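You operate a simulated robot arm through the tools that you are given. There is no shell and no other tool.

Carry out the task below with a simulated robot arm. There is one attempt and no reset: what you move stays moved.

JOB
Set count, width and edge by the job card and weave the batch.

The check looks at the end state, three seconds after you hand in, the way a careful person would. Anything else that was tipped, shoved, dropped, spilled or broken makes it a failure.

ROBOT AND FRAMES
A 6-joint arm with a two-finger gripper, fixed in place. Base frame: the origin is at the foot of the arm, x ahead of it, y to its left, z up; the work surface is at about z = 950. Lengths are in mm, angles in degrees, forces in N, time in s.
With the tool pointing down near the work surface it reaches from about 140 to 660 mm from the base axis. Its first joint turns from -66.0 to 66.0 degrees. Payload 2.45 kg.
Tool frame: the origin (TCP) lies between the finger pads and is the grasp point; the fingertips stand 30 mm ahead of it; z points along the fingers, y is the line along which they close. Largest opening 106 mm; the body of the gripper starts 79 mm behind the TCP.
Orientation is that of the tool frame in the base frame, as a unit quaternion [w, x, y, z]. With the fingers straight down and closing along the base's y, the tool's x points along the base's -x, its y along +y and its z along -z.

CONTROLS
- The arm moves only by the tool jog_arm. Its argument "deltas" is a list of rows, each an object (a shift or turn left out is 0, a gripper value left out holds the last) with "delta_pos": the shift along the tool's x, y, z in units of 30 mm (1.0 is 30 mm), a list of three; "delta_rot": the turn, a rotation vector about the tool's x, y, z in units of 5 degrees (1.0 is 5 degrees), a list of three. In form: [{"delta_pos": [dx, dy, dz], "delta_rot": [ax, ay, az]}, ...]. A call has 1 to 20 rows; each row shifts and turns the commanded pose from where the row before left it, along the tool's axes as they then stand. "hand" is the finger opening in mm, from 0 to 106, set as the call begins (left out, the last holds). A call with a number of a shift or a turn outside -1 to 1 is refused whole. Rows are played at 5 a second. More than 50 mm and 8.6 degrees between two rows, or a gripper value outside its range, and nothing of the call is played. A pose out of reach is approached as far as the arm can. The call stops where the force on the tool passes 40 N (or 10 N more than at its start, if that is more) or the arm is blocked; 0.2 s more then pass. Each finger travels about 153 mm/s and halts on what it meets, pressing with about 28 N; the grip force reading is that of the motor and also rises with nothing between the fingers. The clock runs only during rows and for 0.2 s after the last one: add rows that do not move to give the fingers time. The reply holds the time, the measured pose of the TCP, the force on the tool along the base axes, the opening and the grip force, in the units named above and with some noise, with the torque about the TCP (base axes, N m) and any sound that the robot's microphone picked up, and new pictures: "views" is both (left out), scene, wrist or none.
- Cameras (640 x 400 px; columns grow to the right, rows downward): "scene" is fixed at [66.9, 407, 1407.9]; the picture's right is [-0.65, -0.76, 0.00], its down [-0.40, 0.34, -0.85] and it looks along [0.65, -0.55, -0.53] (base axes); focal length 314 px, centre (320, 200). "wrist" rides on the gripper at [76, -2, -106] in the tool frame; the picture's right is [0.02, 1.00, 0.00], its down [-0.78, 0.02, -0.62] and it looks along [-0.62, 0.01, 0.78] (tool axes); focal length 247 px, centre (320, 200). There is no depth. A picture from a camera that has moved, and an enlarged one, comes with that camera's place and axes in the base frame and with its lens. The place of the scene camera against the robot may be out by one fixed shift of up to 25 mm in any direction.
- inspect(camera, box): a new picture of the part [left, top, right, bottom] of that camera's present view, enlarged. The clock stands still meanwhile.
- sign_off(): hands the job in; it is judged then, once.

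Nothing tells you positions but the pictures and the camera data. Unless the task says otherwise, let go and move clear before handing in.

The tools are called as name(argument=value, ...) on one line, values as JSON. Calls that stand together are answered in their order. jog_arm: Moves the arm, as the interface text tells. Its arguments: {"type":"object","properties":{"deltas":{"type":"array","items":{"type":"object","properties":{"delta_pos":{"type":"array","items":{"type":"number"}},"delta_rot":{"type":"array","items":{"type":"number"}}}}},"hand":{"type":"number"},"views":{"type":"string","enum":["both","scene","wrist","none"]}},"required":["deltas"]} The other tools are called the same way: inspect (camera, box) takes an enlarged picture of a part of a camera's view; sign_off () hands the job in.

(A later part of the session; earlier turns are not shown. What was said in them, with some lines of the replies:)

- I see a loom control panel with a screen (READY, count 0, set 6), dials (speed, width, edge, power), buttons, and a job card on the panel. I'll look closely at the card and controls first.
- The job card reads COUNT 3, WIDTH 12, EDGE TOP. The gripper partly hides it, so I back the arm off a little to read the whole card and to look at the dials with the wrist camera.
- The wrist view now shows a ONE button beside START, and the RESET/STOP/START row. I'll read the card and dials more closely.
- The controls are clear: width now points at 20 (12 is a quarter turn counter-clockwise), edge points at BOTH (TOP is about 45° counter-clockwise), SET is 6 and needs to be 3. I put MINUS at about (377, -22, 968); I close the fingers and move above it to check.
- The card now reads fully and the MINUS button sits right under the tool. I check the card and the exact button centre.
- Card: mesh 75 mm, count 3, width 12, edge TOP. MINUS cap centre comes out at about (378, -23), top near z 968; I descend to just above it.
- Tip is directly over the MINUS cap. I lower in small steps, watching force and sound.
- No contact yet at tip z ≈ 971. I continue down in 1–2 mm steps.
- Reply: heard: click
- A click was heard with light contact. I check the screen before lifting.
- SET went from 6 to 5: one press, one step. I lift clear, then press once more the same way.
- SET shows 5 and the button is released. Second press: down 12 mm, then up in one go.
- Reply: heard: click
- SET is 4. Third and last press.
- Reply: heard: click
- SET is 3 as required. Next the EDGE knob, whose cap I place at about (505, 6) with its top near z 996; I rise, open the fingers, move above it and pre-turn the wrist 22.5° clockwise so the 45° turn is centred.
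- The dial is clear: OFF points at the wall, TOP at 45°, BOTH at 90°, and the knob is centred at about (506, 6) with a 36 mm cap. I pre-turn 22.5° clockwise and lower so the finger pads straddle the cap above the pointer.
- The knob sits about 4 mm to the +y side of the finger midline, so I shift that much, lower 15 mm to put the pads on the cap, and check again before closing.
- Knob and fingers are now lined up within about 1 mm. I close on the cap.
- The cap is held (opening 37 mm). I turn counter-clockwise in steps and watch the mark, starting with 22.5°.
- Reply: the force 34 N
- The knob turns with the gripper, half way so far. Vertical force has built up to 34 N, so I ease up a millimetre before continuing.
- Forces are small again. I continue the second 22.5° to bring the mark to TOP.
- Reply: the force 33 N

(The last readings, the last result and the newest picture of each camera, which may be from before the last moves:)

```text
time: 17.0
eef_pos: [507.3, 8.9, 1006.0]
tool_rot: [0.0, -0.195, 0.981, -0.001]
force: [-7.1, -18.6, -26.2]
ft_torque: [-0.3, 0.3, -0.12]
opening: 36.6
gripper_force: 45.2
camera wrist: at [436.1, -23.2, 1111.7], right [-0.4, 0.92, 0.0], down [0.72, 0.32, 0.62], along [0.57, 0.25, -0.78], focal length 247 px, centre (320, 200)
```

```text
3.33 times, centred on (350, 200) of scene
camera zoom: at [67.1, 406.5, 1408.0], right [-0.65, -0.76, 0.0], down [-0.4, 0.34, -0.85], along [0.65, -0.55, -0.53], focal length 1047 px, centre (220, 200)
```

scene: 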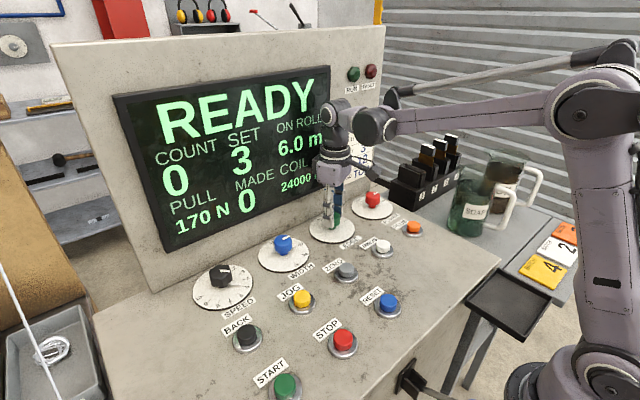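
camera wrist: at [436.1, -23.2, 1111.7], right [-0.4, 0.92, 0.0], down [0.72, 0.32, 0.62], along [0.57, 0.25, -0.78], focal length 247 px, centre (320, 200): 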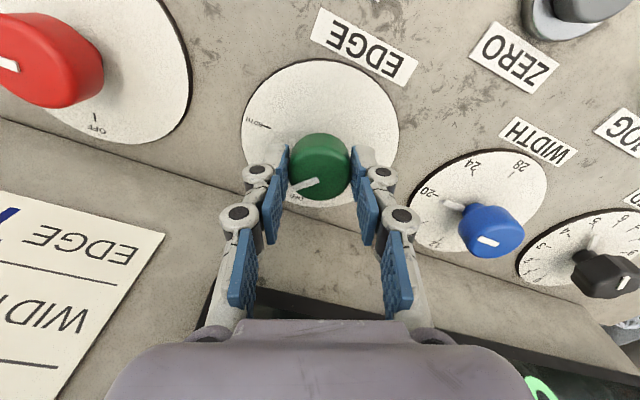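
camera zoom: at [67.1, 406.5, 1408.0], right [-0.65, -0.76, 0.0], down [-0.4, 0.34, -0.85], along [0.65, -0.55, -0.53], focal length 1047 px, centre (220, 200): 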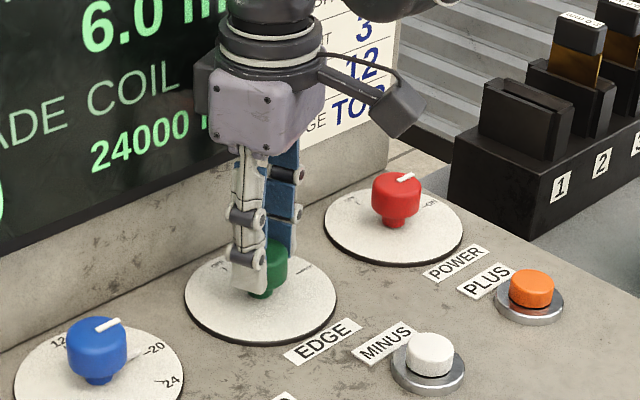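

The knob has turned the full 45°. I open the fingers, lift, and return the wrist to straight to check the pointer.

jog_arm(deltas=[{}, {}, {}, {"delta_pos": [0, 0, -1]}, {"delta_pos": [0, 0, -1]}, {"delta_pos": [0, 0, -0.8], "delta_rot": [0, 0, 0.9]}, {"delta_rot": [0, 0, 0.9]}, {"delta_rot": [0, 0, 0.9]}, {"delta_rot": [0, 0, 0.9]}, {"delta_rot": [0, 0, 0.9]}, {}], hand=80)

inspect(camera="wrist", box=[260, 30, 390, 170])

inspect(camera="scene", box=[290, 180, 410, 260])

```text
time: 19.4
eef_pos: [506.4, 9.9, 1089.3]
tool_rot: [0.0, 0.0, 1.0, 0.0]
force: [-0.5, 0.9, 0.3]
ft_torque: [-0.04, -0.02, 0.0]
opening: 80.2
gripper_force: 0.1
camera wrist: at [428.9, 7.3, 1195.6], right [-0.02, 1.0, 0.0], down [0.78, 0.02, 0.62], along [0.62, 0.01, -0.78], focal length 247 px, centre (320, 200)
```

scene: 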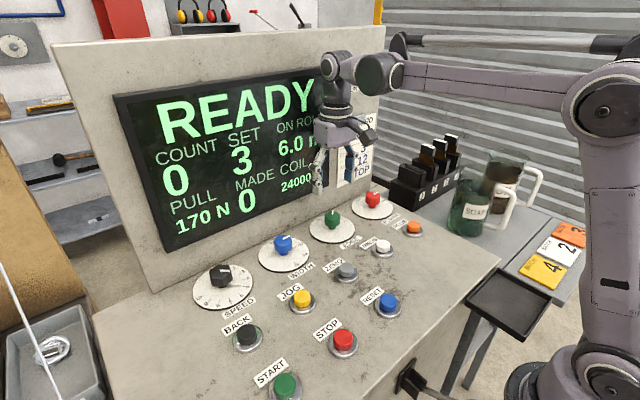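
wrist: 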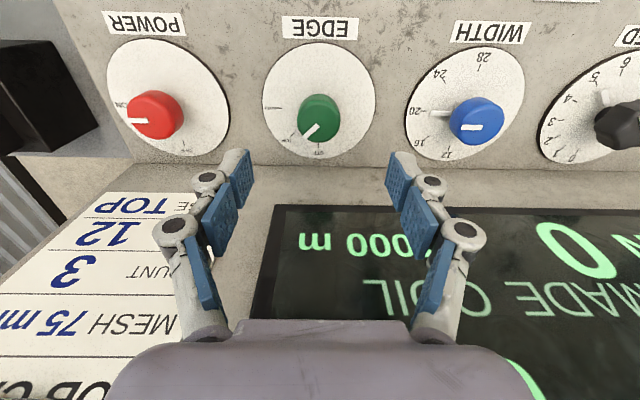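

```text
2.86 times, centred on (325, 100) of wrist
camera zoom: at [428.9, 7.3, 1195.6], right [-0.02, 1.0, 0.0], down [0.78, 0.02, 0.62], along [0.62, 0.01, -0.78], focal length 706 px, centre (306, 486)
```

zoom: 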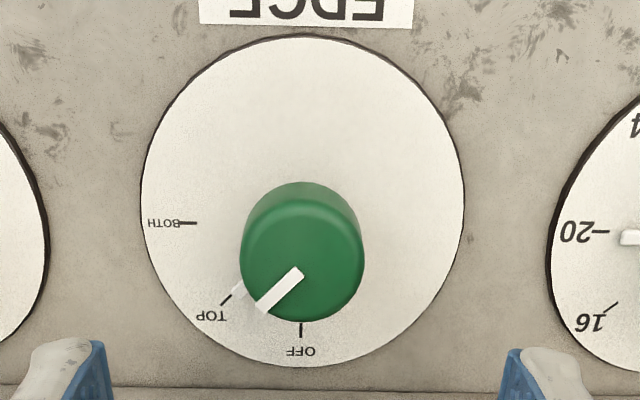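

```text
5.00 times, centred on (350, 220) of scene
camera zoom: at [66.9, 407.0, 1407.9], right [-0.65, -0.76, 0.0], down [-0.4, 0.34, -0.85], along [0.65, -0.55, -0.53], focal length 1570 px, centre (170, 100)
```

zoom: 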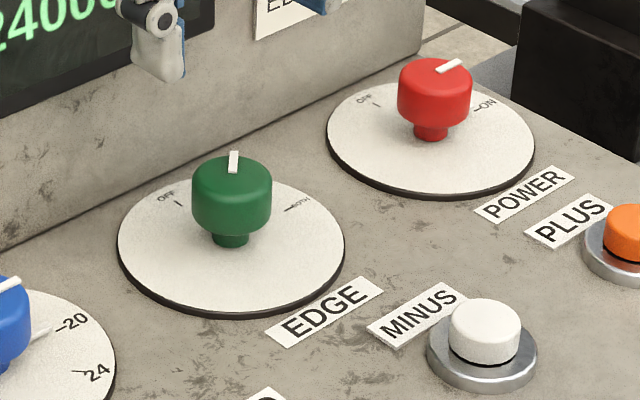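

EDGE pointer now lines up exactly with the TOP tick, and POWER is untouched at ON. Next I move over the WIDTH knob at about (507, 149), still at a safe height.

jog_arm(deltas=[{"delta_pos": [0, 0.93, 0]}, {"delta_pos": [0, 0.93, 0]}, {"delta_pos": [0, 0.93, 0]}, {"delta_pos": [0, 0.93, 0]}, {"delta_pos": [0, 0.93, 0]}, {}])

inspect(camera="wrist", box=[220, 30, 430, 210])

```text
time: 20.8
eef_pos: [508.9, 150.6, 1090.6]
tool_rot: [0.002, 0.0, 1.0, 0.0]
force: [-1.0, 0.1, -0.4]
ft_torque: [-0.01, 0.01, -0.01]
opening: 80.0
gripper_force: 0.1
camera wrist: at [430.3, 146.9, 1196.2], right [-0.02, 1.0, 0.0], down [0.78, 0.02, 0.62], along [0.62, 0.01, -0.78], focal length 247 px, centre (320, 200)
```

scene: 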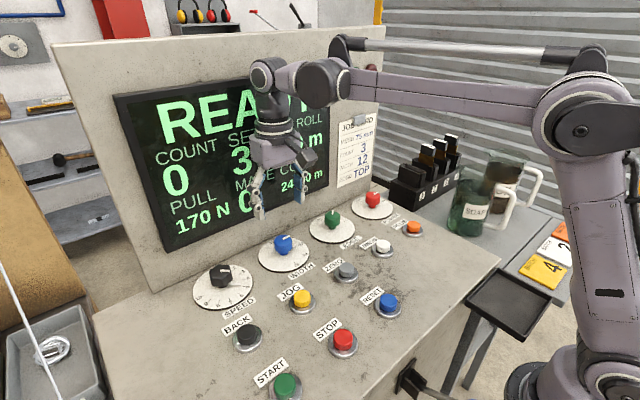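
wrist: 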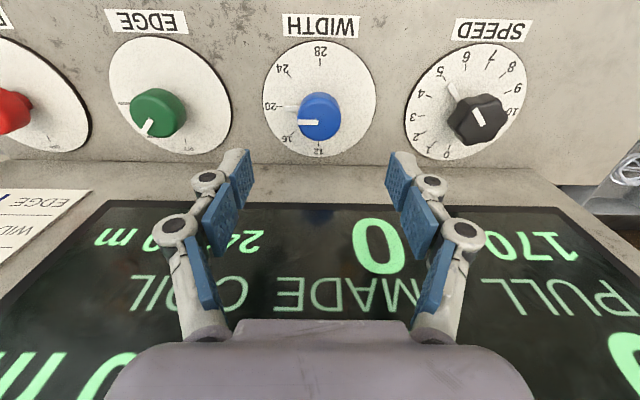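

```text
2.22 times, centred on (325, 120) of wrist
camera zoom: at [430.3, 146.9, 1196.2], right [-0.02, 1.0, 0.0], down [0.78, 0.02, 0.62], along [0.62, 0.01, -0.78], focal length 549 px, centre (309, 378)
```

zoom: 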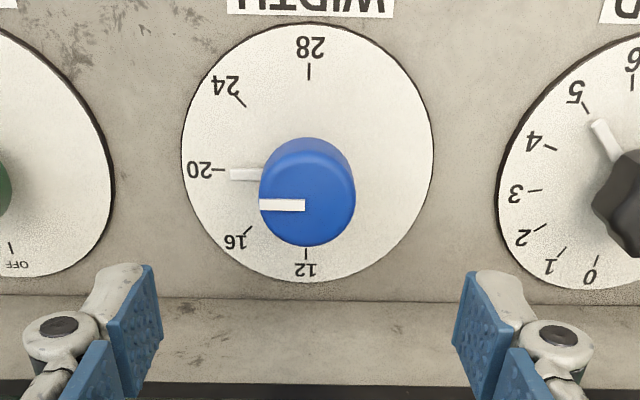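

The WIDTH knob is centred under the tool. I pre-turn 22.5° clockwise, lower 85 mm with the fingers open, and check before gripping.

jog_arm(deltas=[{"delta_rot": [0, 0, 0.9]}, {"delta_rot": [0, 0, 0.9]}, {"delta_rot": [0, 0, 0.9]}, {"delta_rot": [0, 0, 0.9]}, {"delta_rot": [0, 0, 0.9]}, {"delta_pos": [0, 0, 0.94]}, {"delta_pos": [0, 0, 0.94]}, {"delta_pos": [0, 0, 0.94]}, {}])

inspect(camera="wrist", box=[220, 50, 430, 230])

inspect(camera="scene", box=[230, 160, 350, 280])

```text
time: 22.8
eef_pos: [506.8, 150.9, 1005.2]
tool_rot: [0.0, 0.196, 0.981, 0.001]
force: [0.4, 0.4, -0.6]
ft_torque: [0.01, 0.03, 0.02]
opening: 79.8
gripper_force: 0.1
camera wrist: at [434.6, 176.8, 1111.2], right [0.36, 0.93, 0.0], down [0.73, -0.28, 0.62], along [0.58, -0.22, -0.78], focal length 247 px, centre (320, 200)
```

scene: 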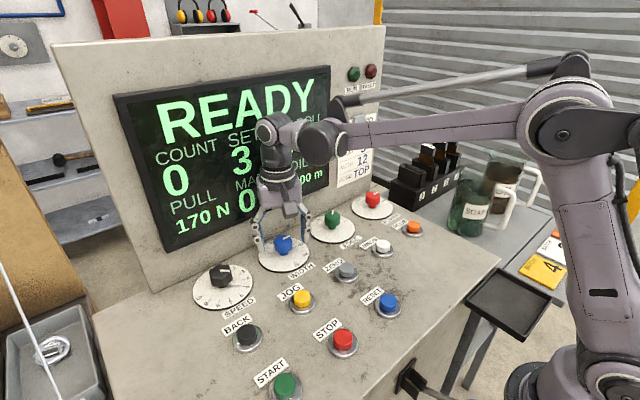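
wrist: 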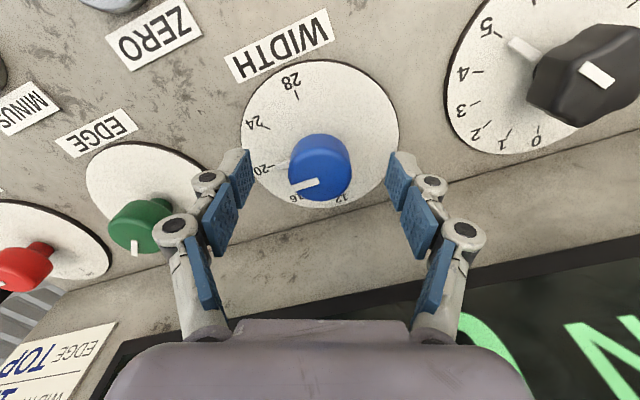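

```text
2.22 times, centred on (325, 140) of wrist
camera zoom: at [434.6, 176.8, 1111.2], right [0.36, 0.93, 0.0], down [0.73, -0.28, 0.62], along [0.58, -0.22, -0.78], focal length 549 px, centre (309, 333)
```

zoom: 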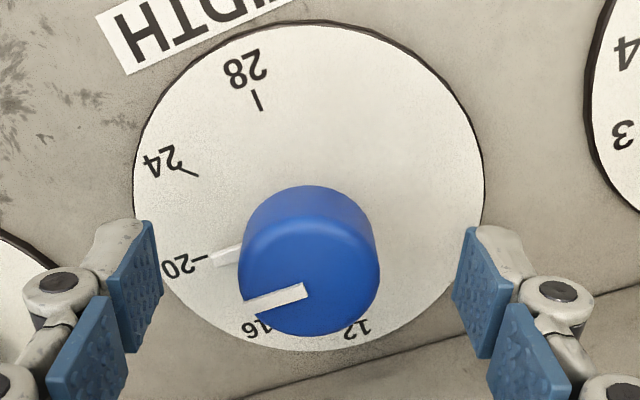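

```text
3.33 times, centred on (290, 220) of scene
camera zoom: at [66.9, 407.0, 1407.9], right [-0.65, -0.76, 0.0], down [-0.4, 0.34, -0.85], along [0.65, -0.55, -0.53], focal length 1047 px, centre (420, 133)
```

zoom: 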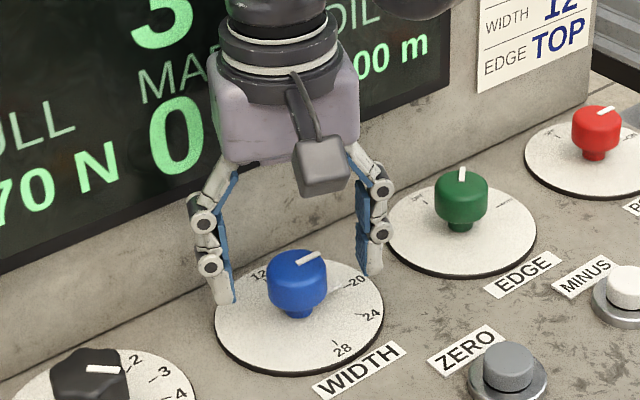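

Well aligned over the WIDTH knob. I close on it.

jog_arm(deltas=[{}, {}, {}], hand=0, views="none")

```text
time: 23.6
eef_pos: [507.3, 151.0, 1005.4]
tool_rot: [0.002, 0.195, 0.981, 0.001]
force: [-0.1, 1.1, 5.8]
ft_torque: [-0.01, 0.04, 0.0]
opening: 36.9
gripper_force: 44.7
```

Held cleanly with low side forces. I turn counter-clockwise the first 22.5°.

jog_arm(deltas=[{"delta_rot": [0, 0, -0.9]}, {"delta_rot": [0, 0, -0.9]}, {"delta_rot": [0, 0, -0.9]}, {"delta_rot": [0, 0, -0.9]}, {"delta_rot": [0, 0, -0.9]}], views="none")

```text
time: 24.8
eef_pos: [507.2, 149.8, 1005.6]
tool_rot: [0.0, -0.001, 1.0, 0.001]
force: [1.3, 0.3, 4.8]
ft_torque: [0.02, 0.96, -0.03]
opening: 36.7
gripper_force: 45.3
```

jog_arm(deltas=[{"delta_rot": [0, 0, -0.9]}, {"delta_rot": [0, 0, -0.9]}, {"delta_rot": [0, 0, -0.9]}, {"delta_rot": [0, 0, -0.9]}, {"delta_rot": [0, 0, -0.9]}, {}])

inspect(camera="wrist", box=[220, 50, 430, 230])

inspect(camera="scene", box=[230, 160, 350, 280])

```text
time: 26.2
eef_pos: [508.0, 149.1, 1006.9]
tool_rot: [0.0, -0.195, 0.981, -0.001]
force: [-5.1, -15.6, 10.4]
ft_torque: [-0.26, -0.19, -0.03]
opening: 37.0
gripper_force: 44.6
camera wrist: at [435.9, 116.5, 1111.6], right [-0.4, 0.92, 0.0], down [0.72, 0.32, 0.62], along [0.57, 0.25, -0.78], focal length 247 px, centre (320, 200)
```

scene: 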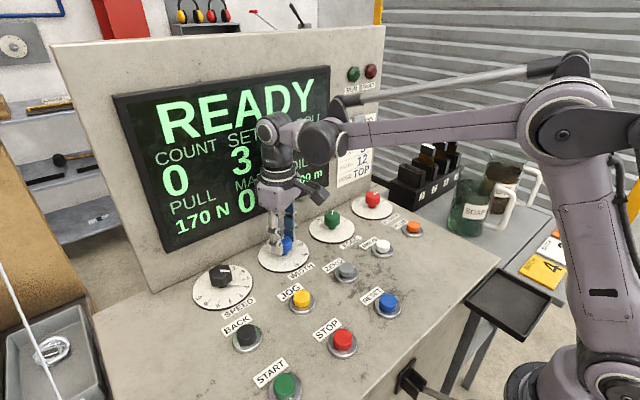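
wrist: 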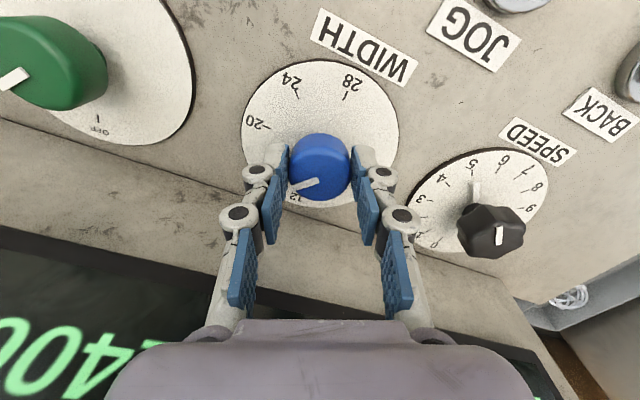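

```text
2.22 times, centred on (325, 140) of wrist
camera zoom: at [435.9, 116.5, 1111.6], right [-0.4, 0.92, 0.0], down [0.72, 0.32, 0.62], along [0.57, 0.25, -0.78], focal length 549 px, centre (309, 333)
```

zoom: 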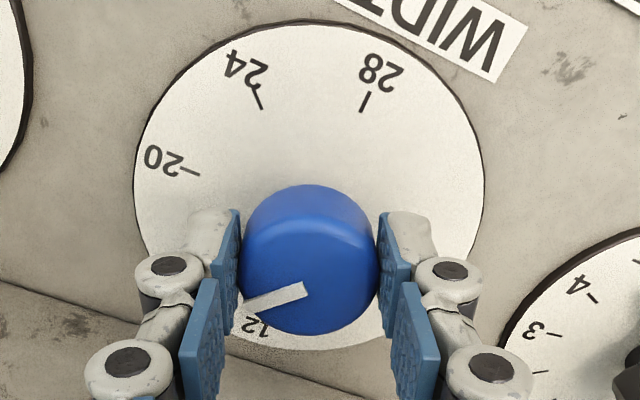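

```text
3.33 times, centred on (290, 220) of scene
camera zoom: at [66.5, 406.5, 1408.0], right [-0.65, -0.76, 0.0], down [-0.4, 0.34, -0.85], along [0.65, -0.55, -0.53], focal length 1047 px, centre (420, 133)
```

zoom: 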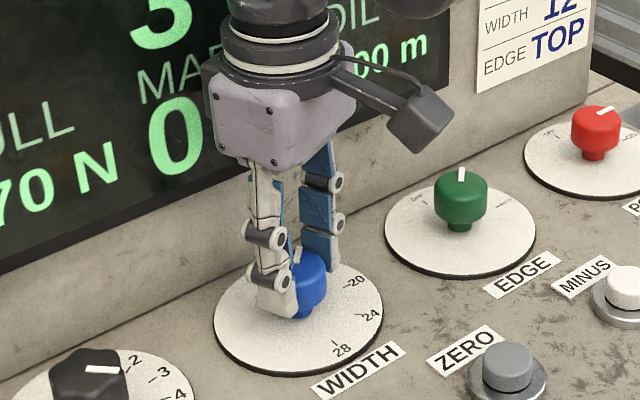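

Half way: the pointer is at 16. I open the fingers in place, turn the wrist back 45° around the knob, and check before re-gripping.

jog_arm(deltas=[{}, {}, {"delta_rot": [0, 0, 0.9]}, {"delta_rot": [0, 0, 0.9]}, {"delta_rot": [0, 0, 0.9]}, {"delta_rot": [0, 0, 0.9]}, {"delta_rot": [0, 0, 0.9]}, {"delta_rot": [0, 0, 0.9]}, {"delta_rot": [0, 0, 0.9]}, {"delta_rot": [0, 0, 0.9]}, {"delta_rot": [0, 0, 0.9]}, {"delta_rot": [0, 0, 0.9]}, {}], hand=80)

inspect(camera="wrist", box=[220, 50, 430, 230])

```text
time: 29.0
eef_pos: [506.2, 149.3, 1005.8]
tool_rot: [0.0, 0.196, 0.981, 0.001]
force: [0.6, -0.2, -0.5]
ft_torque: [0.01, -0.03, 0.03]
opening: 79.8
gripper_force: 0.1
camera wrist: at [435.0, 176.4, 1111.5], right [0.36, 0.93, 0.0], down [0.73, -0.29, 0.62], along [0.58, -0.23, -0.78], focal length 247 px, centre (320, 200)
```

scene: 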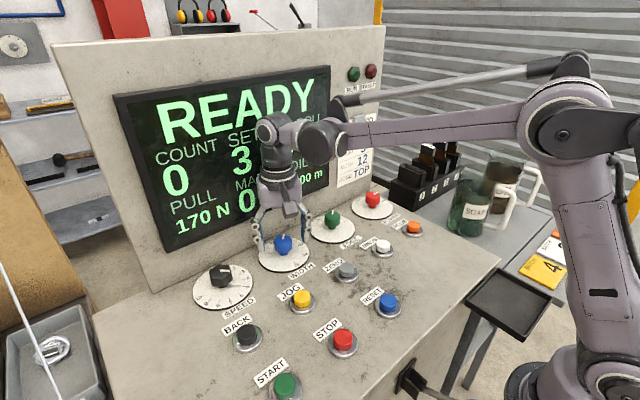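
wrist: 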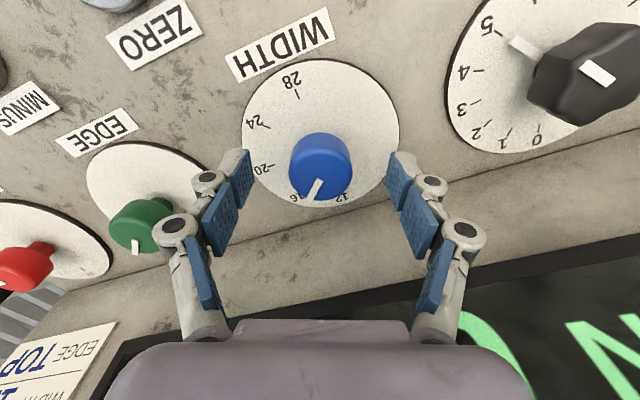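

```text
2.22 times, centred on (325, 140) of wrist
camera zoom: at [435.0, 176.4, 1111.5], right [0.36, 0.93, 0.0], down [0.73, -0.29, 0.62], along [0.58, -0.23, -0.78], focal length 549 px, centre (309, 333)
```

zoom: 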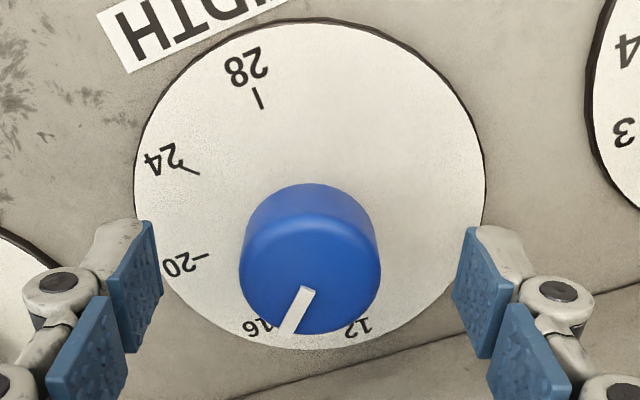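

The cap mark is at the 16 position as expected. I grip again and turn the second 45°.

jog_arm(deltas=[{}, {}, {}], hand=0, views="none")

jog_arm(deltas=[{"delta_rot": [0, 0, -0.9]}, {"delta_rot": [0, 0, -0.9]}, {"delta_rot": [0, 0, -0.9]}, {"delta_rot": [0, 0, -0.9]}, {"delta_rot": [0, 0, -0.9]}], views="none")

```text
time: 29.8
eef_pos: [507.8, 151.5, 1005.5]
tool_rot: [0.001, 0.196, 0.981, 0.001]
force: [2.7, 1.8, 12.3]
ft_torque: [0.09, 0.06, 0.03]
opening: 37.0
gripper_force: 44.8
```

```text
time: 31.0
eef_pos: [506.4, 149.2, 1006.7]
tool_rot: [0.001, -0.002, 1.0, 0.0]
force: [2.6, -2.8, 17.0]
ft_torque: [0.07, -0.42, 0.01]
opening: 36.8
gripper_force: 44.7
```

The grip holds with modest forces. I turn the remaining 22.5°.

jog_arm(deltas=[{"delta_rot": [0, 0, -0.9]}, {"delta_rot": [0, 0, -0.9]}, {"delta_rot": [0, 0, -0.9]}, {"delta_rot": [0, 0, -0.9]}, {"delta_rot": [0, 0, -0.9]}, {}])

inspect(camera="wrist", box=[220, 50, 430, 230])

inspect(camera="scene", box=[230, 160, 350, 280])

```text
time: 32.4
eef_pos: [507.6, 148.6, 1005.5]
tool_rot: [0.0, -0.195, 0.981, -0.001]
force: [-0.6, -14.4, 7.9]
ft_torque: [0.02, -0.41, -0.03]
opening: 36.5
gripper_force: 44.9
camera wrist: at [436.4, 116.5, 1111.8], right [-0.4, 0.92, 0.0], down [0.72, 0.32, 0.62], along [0.57, 0.25, -0.78], focal length 247 px, centre (320, 200)
```

scene: 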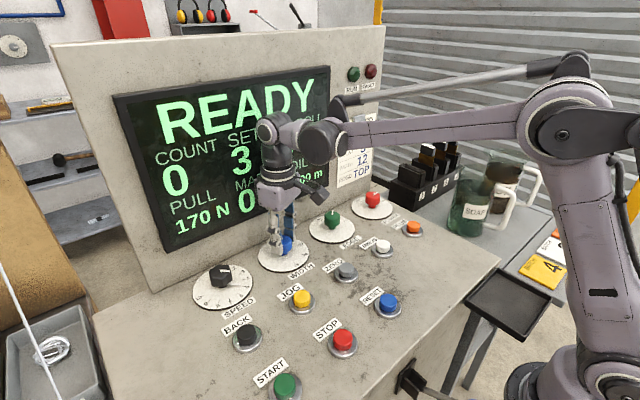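
wrist: 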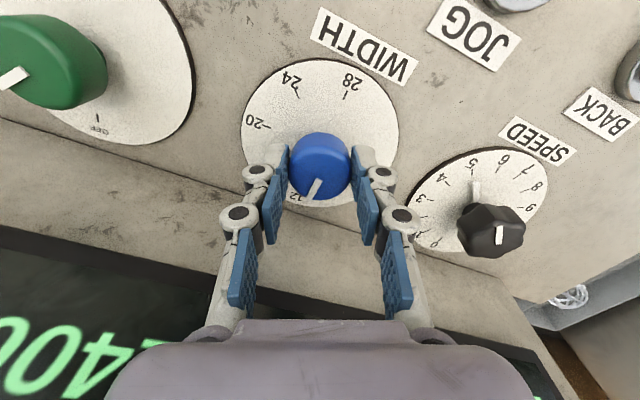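

```text
2.22 times, centred on (325, 140) of wrist
camera zoom: at [436.4, 116.5, 1111.8], right [-0.4, 0.92, 0.0], down [0.72, 0.32, 0.62], along [0.57, 0.25, -0.78], focal length 549 px, centre (309, 333)
```

zoom: 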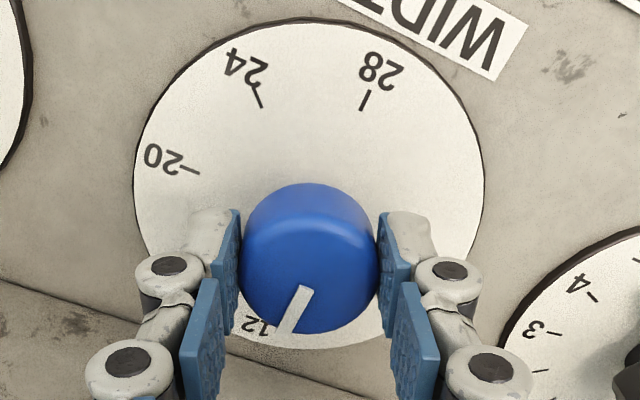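

```text
3.33 times, centred on (290, 220) of scene
camera zoom: at [66.7, 406.5, 1408.0], right [-0.65, -0.76, 0.0], down [-0.4, 0.34, -0.85], along [0.65, -0.55, -0.53], focal length 1047 px, centre (420, 133)
```

zoom: 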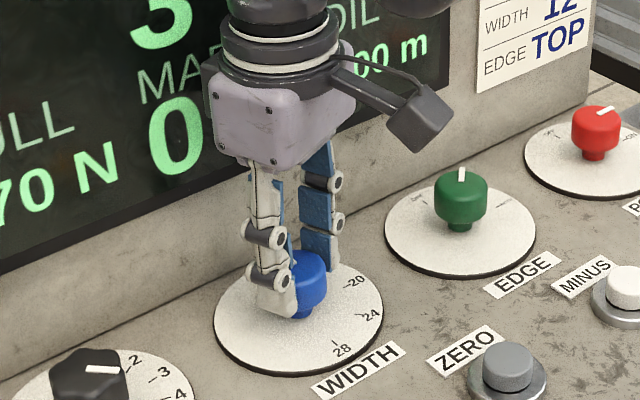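

The mark now looks close to 12. I release, lift and straighten the wrist to verify.

jog_arm(deltas=[{}, {}, {"delta_pos": [0, 0, -1]}, {"delta_pos": [0, 0, -1]}, {"delta_pos": [0, 0, -0.8], "delta_rot": [0, 0, 0.9]}, {"delta_rot": [0, 0, 0.9]}, {"delta_rot": [0, 0, 0.9]}, {"delta_rot": [0, 0, 0.9]}, {"delta_rot": [0, 0, 0.9]}, {}], hand=80)

inspect(camera="wrist", box=[250, 30, 390, 170])

inspect(camera="scene", box=[240, 190, 360, 290])

```text
time: 34.6
eef_pos: [507.1, 150.4, 1089.3]
tool_rot: [0.001, 0.001, 1.0, 0.001]
force: [0.1, -0.7, -0.2]
ft_torque: [0.04, 0.01, -0.01]
opening: 80.4
gripper_force: 0.1
camera wrist: at [429.6, 146.7, 1195.3], right [-0.02, 1.0, 0.0], down [0.78, 0.02, 0.62], along [0.62, 0.01, -0.78], focal length 247 px, centre (320, 200)
```

scene: 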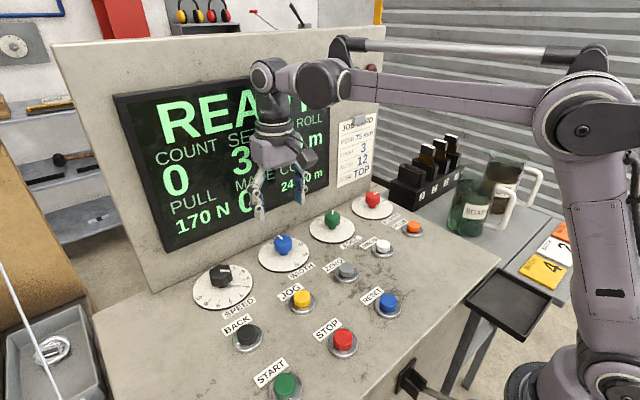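
wrist: 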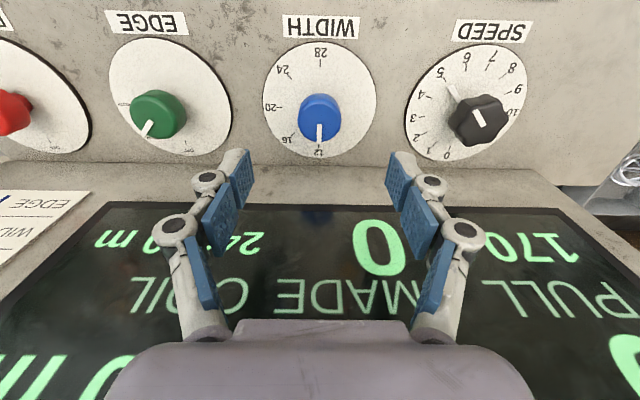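

```text
2.86 times, centred on (320, 100) of wrist
camera zoom: at [429.6, 146.7, 1195.3], right [-0.02, 1.0, 0.0], down [0.78, 0.02, 0.62], along [0.62, 0.01, -0.78], focal length 706 px, centre (320, 486)
```

zoom: 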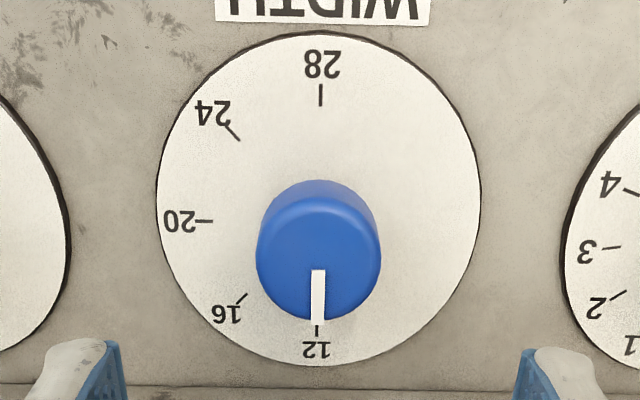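

```text
4.00 times, centred on (300, 240) of scene
camera zoom: at [66.9, 407.0, 1407.9], right [-0.65, -0.76, 0.0], down [-0.4, 0.34, -0.85], along [0.65, -0.55, -0.53], focal length 1256 px, centre (400, 40)
```

zoom: 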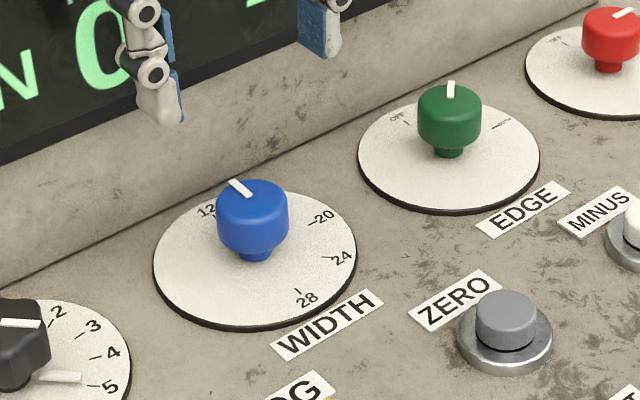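

WIDTH sits exactly on 12, EDGE on TOP, SET 3. Now I close the fingers and move at height to above START, estimated at (273, 308).

jog_arm(deltas=[{"delta_pos": [0.78, 0.523, 0]}, {"delta_pos": [0.78, 0.523, 0]}, {"delta_pos": [0.78, 0.523, 0]}, {"delta_pos": [0.78, 0.523, 0]}, {"delta_pos": [0.78, 0.523, 0]}, {"delta_pos": [0.78, 0.523, 0]}, {"delta_pos": [0.78, 0.523, 0]}, {"delta_pos": [0.78, 0.523, 0]}, {"delta_pos": [0.78, 0.523, 0]}, {"delta_pos": [0.78, 0.523, 0]}, {}], hand=0)

inspect(camera="wrist", box=[240, 40, 400, 200])

inspect(camera="scene", box=[100, 60, 400, 250])

```text
time: 37.0
eef_pos: [275.3, 308.5, 1089.0]
tool_rot: [0.001, 0.0, 1.0, 0.001]
force: [1.0, 0.2, -0.2]
ft_torque: [-0.04, 0.0, 0.02]
opening: 0.1
gripper_force: 28.2
camera wrist: at [196.0, 304.4, 1194.0], right [-0.02, 1.0, 0.0], down [0.78, 0.02, 0.62], along [0.62, 0.01, -0.78], focal length 247 px, centre (320, 200)
```

scene: 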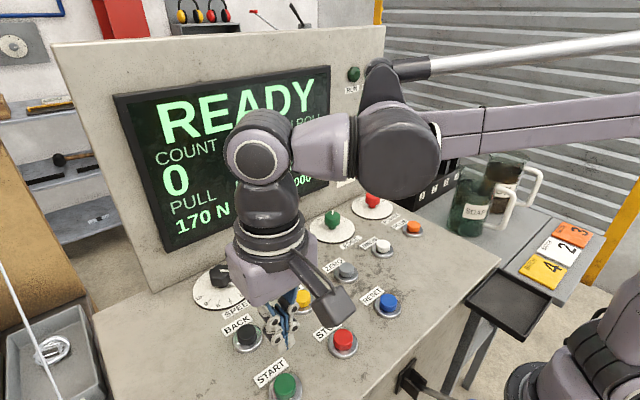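
wrist: 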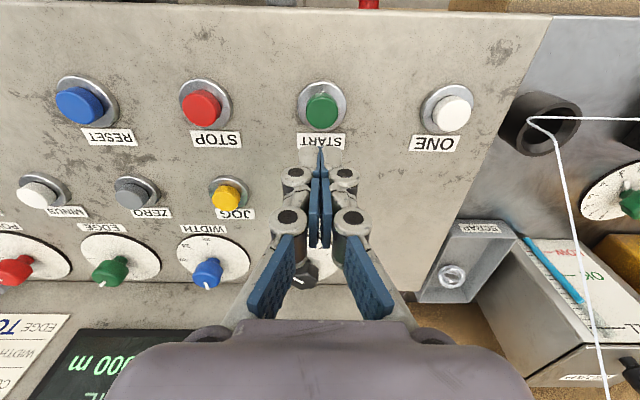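

```text
2.50 times, centred on (320, 120) of wrist
camera zoom: at [196.0, 304.4, 1194.0], right [-0.02, 1.0, 0.0], down [0.78, 0.02, 0.62], along [0.62, 0.01, -0.78], focal length 617 px, centre (320, 400)
```

zoom: 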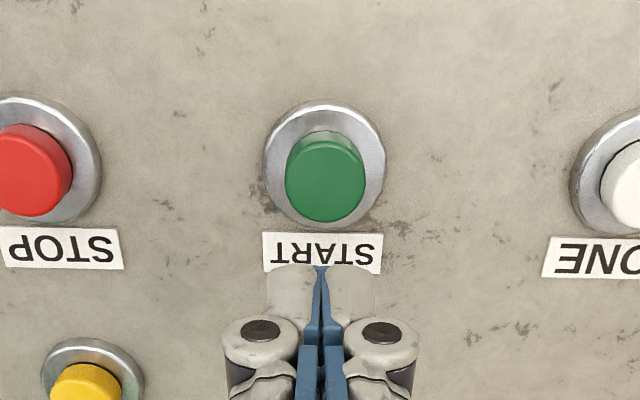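

```text
2.11 times, centred on (250, 155) of scene
camera zoom: at [66.8, 407.0, 1407.9], right [-0.65, -0.76, 0.0], down [-0.4, 0.34, -0.85], along [0.65, -0.55, -0.53], focal length 661 px, centre (467, 295)
```

zoom: 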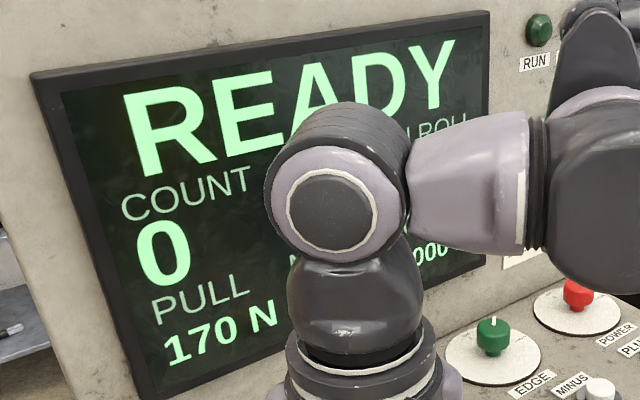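

START is centred under the tool. There is more equipment at the left of the console (wire, gauge, scrap bin), so before starting I look at it closely.

inspect(camera="wrist", box=[400, 60, 640, 400])

inspect(camera="wrist", box=[480, 80, 640, 230])

inspect(camera="scene", box=[0, 200, 160, 400])

```text
1.18 times, centred on (520, 230) of wrist
camera zoom: at [196.0, 304.4, 1194.0], right [-0.02, 1.0, 0.0], down [0.78, 0.02, 0.62], along [0.62, 0.01, -0.78], focal length 291 px, centre (85, 165)
```

zoom: 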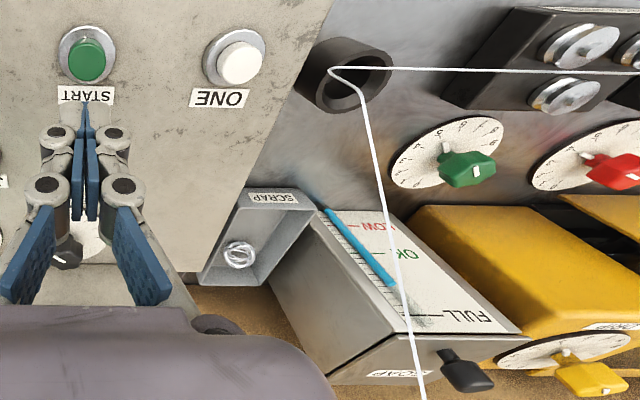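

```text
2.67 times, centred on (560, 155) of wrist
camera zoom: at [196.0, 304.4, 1194.0], right [-0.02, 1.0, 0.0], down [0.78, 0.02, 0.62], along [0.62, 0.01, -0.78], focal length 659 px, centre (-320, 320)
```

zoom: 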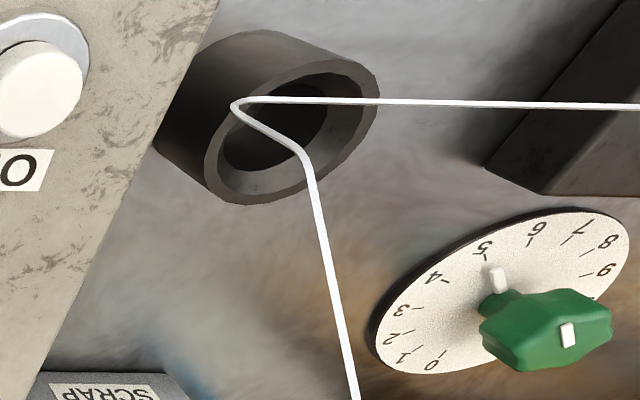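

```text
2.00 times, centred on (80, 300) of scene
camera zoom: at [66.8, 407.0, 1407.9], right [-0.65, -0.76, 0.0], down [-0.4, 0.34, -0.85], along [0.65, -0.55, -0.53], focal length 628 px, centre (800, 0)
```

zoom: 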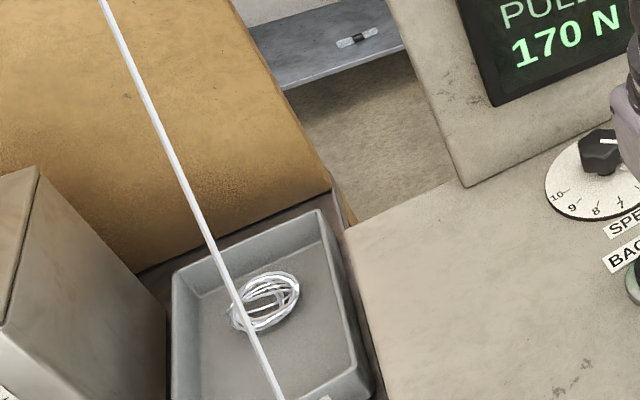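

The soap level reads OK, the wire is threaded through its guide and the machine is READY; I leave all that alone and stay away from the wire. I descend to just above START.

jog_arm(deltas=[{"delta_pos": [0, 0, 0.9]}, {"delta_pos": [0, 0, 0.9]}, {"delta_pos": [0, 0, 0.8]}, {}])

inspect(camera="wrist", box=[240, 70, 400, 230])

```text
time: 38.0
eef_pos: [275.3, 307.0, 1010.9]
tool_rot: [0.002, 0.001, 1.0, 0.001]
force: [0.0, 0.0, 0.5]
ft_torque: [-0.03, -0.02, 0.0]
opening: 0.0
gripper_force: 27.4
camera wrist: at [196.6, 304.2, 1116.3], right [-0.02, 1.0, 0.0], down [0.78, 0.02, 0.62], along [0.62, 0.01, -0.78], focal length 247 px, centre (320, 200)
```

scene: 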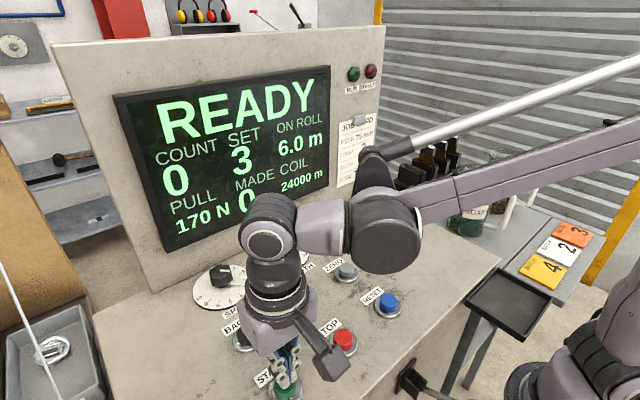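
wrist: 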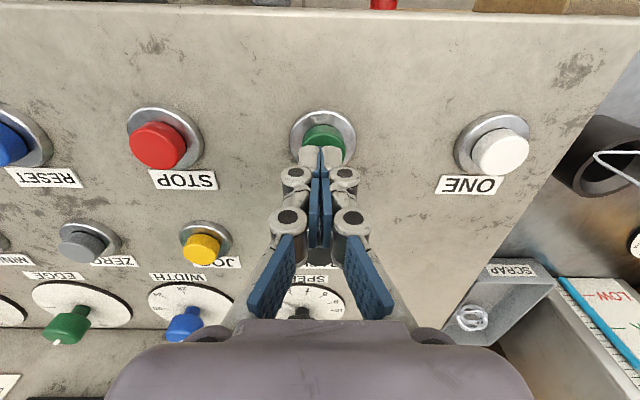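

```text
2.50 times, centred on (320, 150) of wrist
camera zoom: at [196.6, 304.2, 1116.3], right [-0.02, 1.0, 0.0], down [0.78, 0.02, 0.62], along [0.62, 0.01, -0.78], focal length 617 px, centre (320, 325)
```

zoom: 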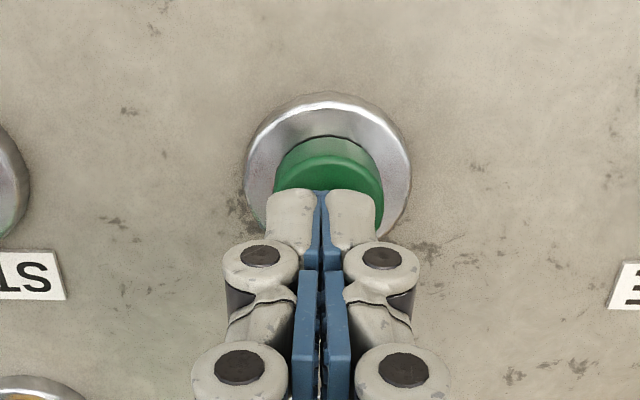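

Screen still READY, SET 3, and the tip is over START. I press it once, 15 mm down and back up.

jog_arm(deltas=[{"delta_pos": [0, 0, 0.25]}, {"delta_pos": [0, 0, 0.25]}, {"delta_pos": [0, 0, -0.25]}, {"delta_pos": [0, 0, -0.25]}, {"delta_pos": [0, 0, -0.5]}])

```text
time: 39.2
eef_pos: [273.8, 307.3, 1025.8]
tool_rot: [0.001, 0.0, 1.0, 0.001]
force: [-0.1, 0.0, 0.7]
ft_torque: [0.02, -0.05, 0.02]
opening: 0.3
gripper_force: 27.0
heard: click
camera wrist: at [195.8, 303.3, 1132.2], right [-0.02, 1.0, 0.0], down [0.78, 0.02, 0.62], along [0.62, 0.01, -0.78], focal length 247 px, centre (320, 200)
```

scene: 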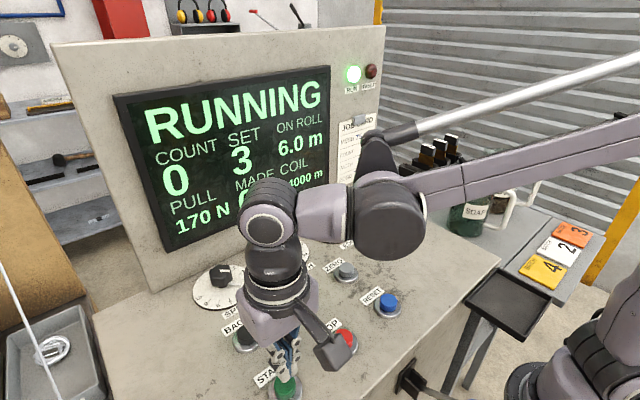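
wrist: 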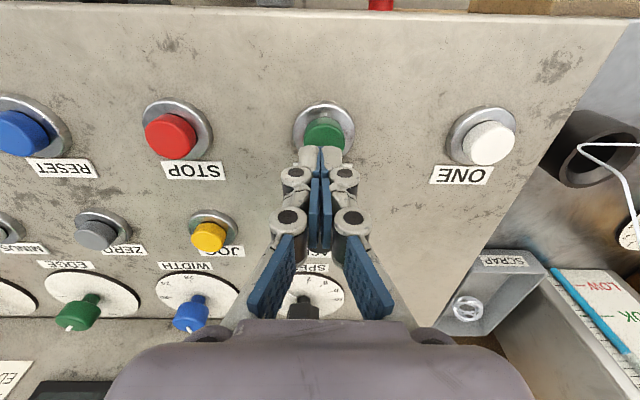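

It is RUNNING with the green lamp lit. I lift and move aside so the screen is visible while the batch weaves.

jog_arm(deltas=[{"delta_pos": [0, 0, -1]}, {"delta_pos": [0, 0, -1]}, {"delta_pos": [0, 0, -1]}, {"delta_pos": [0, -1, -0.5]}, {"delta_pos": [0, -1, -0.5]}, {"delta_pos": [0, -1, 0]}, {"delta_pos": [0, -1, 0]}, {"delta_pos": [0, -1, 0]}, {"delta_pos": [0, -1, 0]}, {"delta_pos": [0, -1, 0]}, {"delta_pos": [0, -1, 0]}])

```text
time: 41.6
eef_pos: [274.0, 67.0, 1144.5]
tool_rot: [0.001, -0.001, 1.0, 0.0]
force: [0.2, 0.6, -0.4]
ft_torque: [0.01, 0.0, 0.02]
opening: 0.2
gripper_force: 27.7
camera wrist: at [196.4, 63.0, 1250.4], right [-0.02, 1.0, 0.0], down [0.78, 0.02, 0.62], along [0.62, 0.01, -0.78], focal length 247 px, centre (320, 200)
```

scene: 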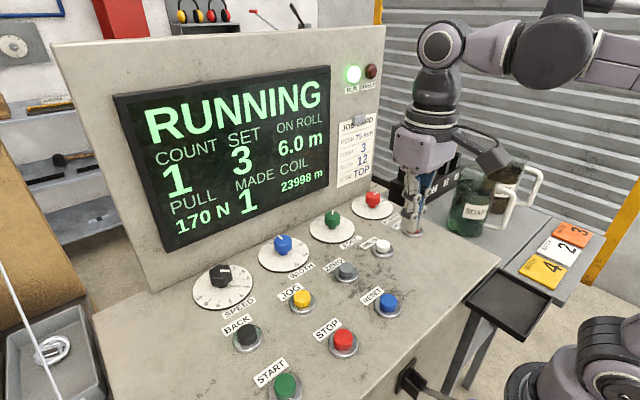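
wrist: 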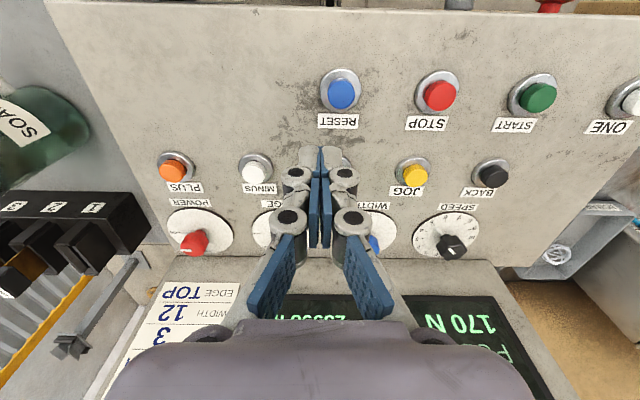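

Count is 1 of 3 and MADE 1. I wait and watch the screen.

jog_arm(deltas=[{}, {}, {}, {}, {}, {}, {}, {}, {}, {}], views="scene")

```text
time: 43.8
eef_pos: [274.4, 66.2, 1144.2]
tool_rot: [0.0, 0.0, 1.0, 0.001]
force: [0.2, 0.6, -1.0]
ft_torque: [0.01, -0.02, 0.01]
opening: 0.0
gripper_force: 28.1
```

scene: 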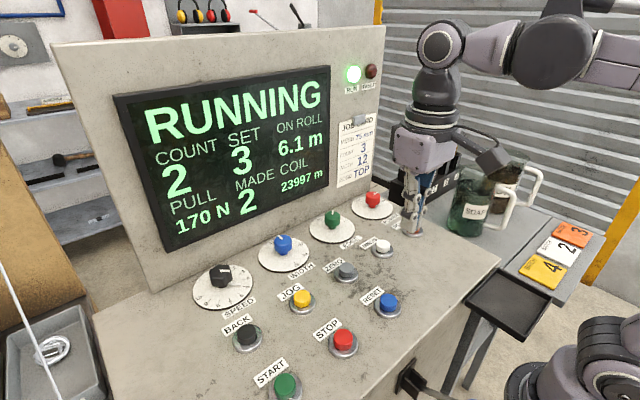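

Count is 2 of 3. I keep waiting for the machine to stop by itself at 3.

jog_arm(deltas=[{}, {}, {}, {}, {}, {}, {}, {}, {}, {}, {}, {}], views="scene")

```text
time: 46.4
eef_pos: [274.7, 67.4, 1145.6]
tool_rot: [0.001, -0.001, 1.0, 0.001]
force: [-0.6, -0.4, -0.8]
ft_torque: [-0.01, -0.01, 0.01]
opening: 0.3
gripper_force: 27.9
```

scene: 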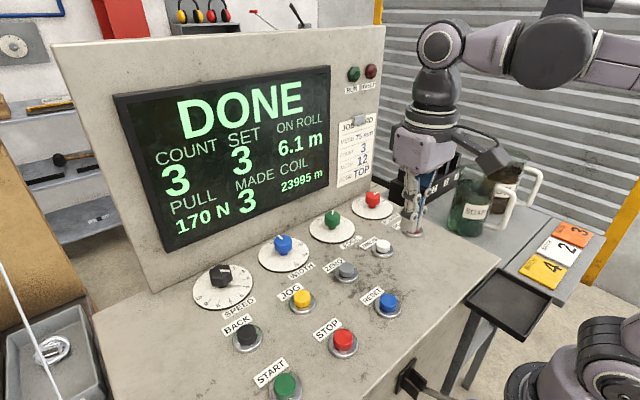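

The screen shows DONE with COUNT 3, SET 3, MADE 3, and the run lamp is off. I take one last look at the dials and surroundings before handing in.

inspect(camera="scene", box=[180, 180, 440, 330])

inspect(camera="scene", box=[110, 60, 400, 260])

inspect(camera="wrist", box=[0, 0, 640, 400])

```text
2.46 times, centred on (310, 255) of scene
camera zoom: at [66.9, 407.0, 1407.9], right [-0.65, -0.76, 0.0], down [-0.4, 0.34, -0.85], along [0.65, -0.55, -0.53], focal length 773 px, centre (345, 65)
```

zoom: 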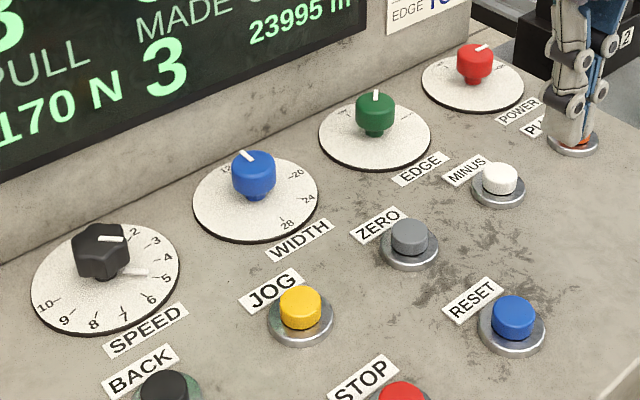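

```text
2.00 times, centred on (255, 160) of scene
camera zoom: at [66.9, 407.0, 1407.9], right [-0.65, -0.76, 0.0], down [-0.4, 0.34, -0.85], along [0.65, -0.55, -0.53], focal length 628 px, centre (450, 280)
```

zoom: 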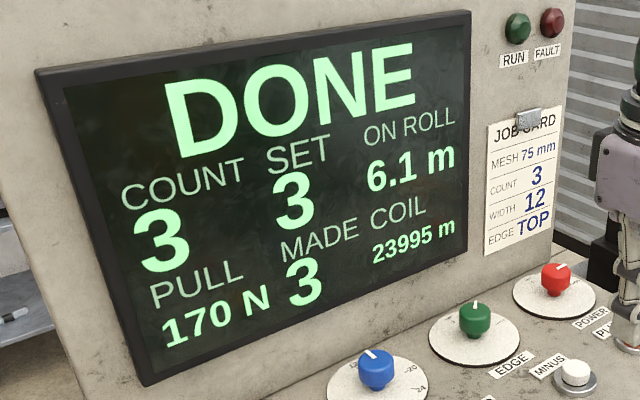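

```text
1.00 times, centred on (320, 200) of wrist (not enlarged: the box is as wide or as high as the picture)
camera zoom: at [196.5, 63.3, 1250.4], right [-0.02, 1.0, 0.0], down [0.78, 0.02, 0.62], along [0.62, 0.01, -0.78], focal length 247 px, centre (320, 200)
```

zoom: 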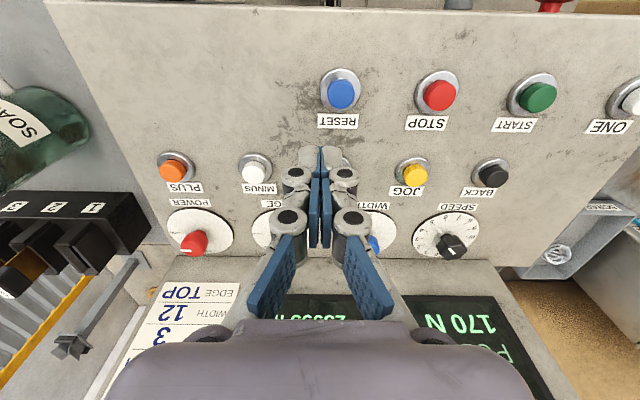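

The batch is done: count 3 of 3, width on 12, edge on TOP, nothing else was touched, and the arm stands clear above the panel. I hand the job in.

sign_off()

```text
The job is handed in.
```

The batch is woven and the job is handed in. The screen showed DONE with COUNT 3, SET 3 and MADE 3, and the run lamp was off.

- **Count:** I pressed MINUS three times to bring SET from 6 down to 3, as the card asks.
- **Width:** the pointer was turned from 20 to 12.
- **Edge:** the pointer was turned from BOTH to TOP.
- **Weaving:** one press of START ran the batch, and the machine stopped by itself at 3. The fault lamp was off whenever I could see it.

I left the speed and power dials, all the other buttons, the wire and the soap box alone. The arm is parked clear above the panel.
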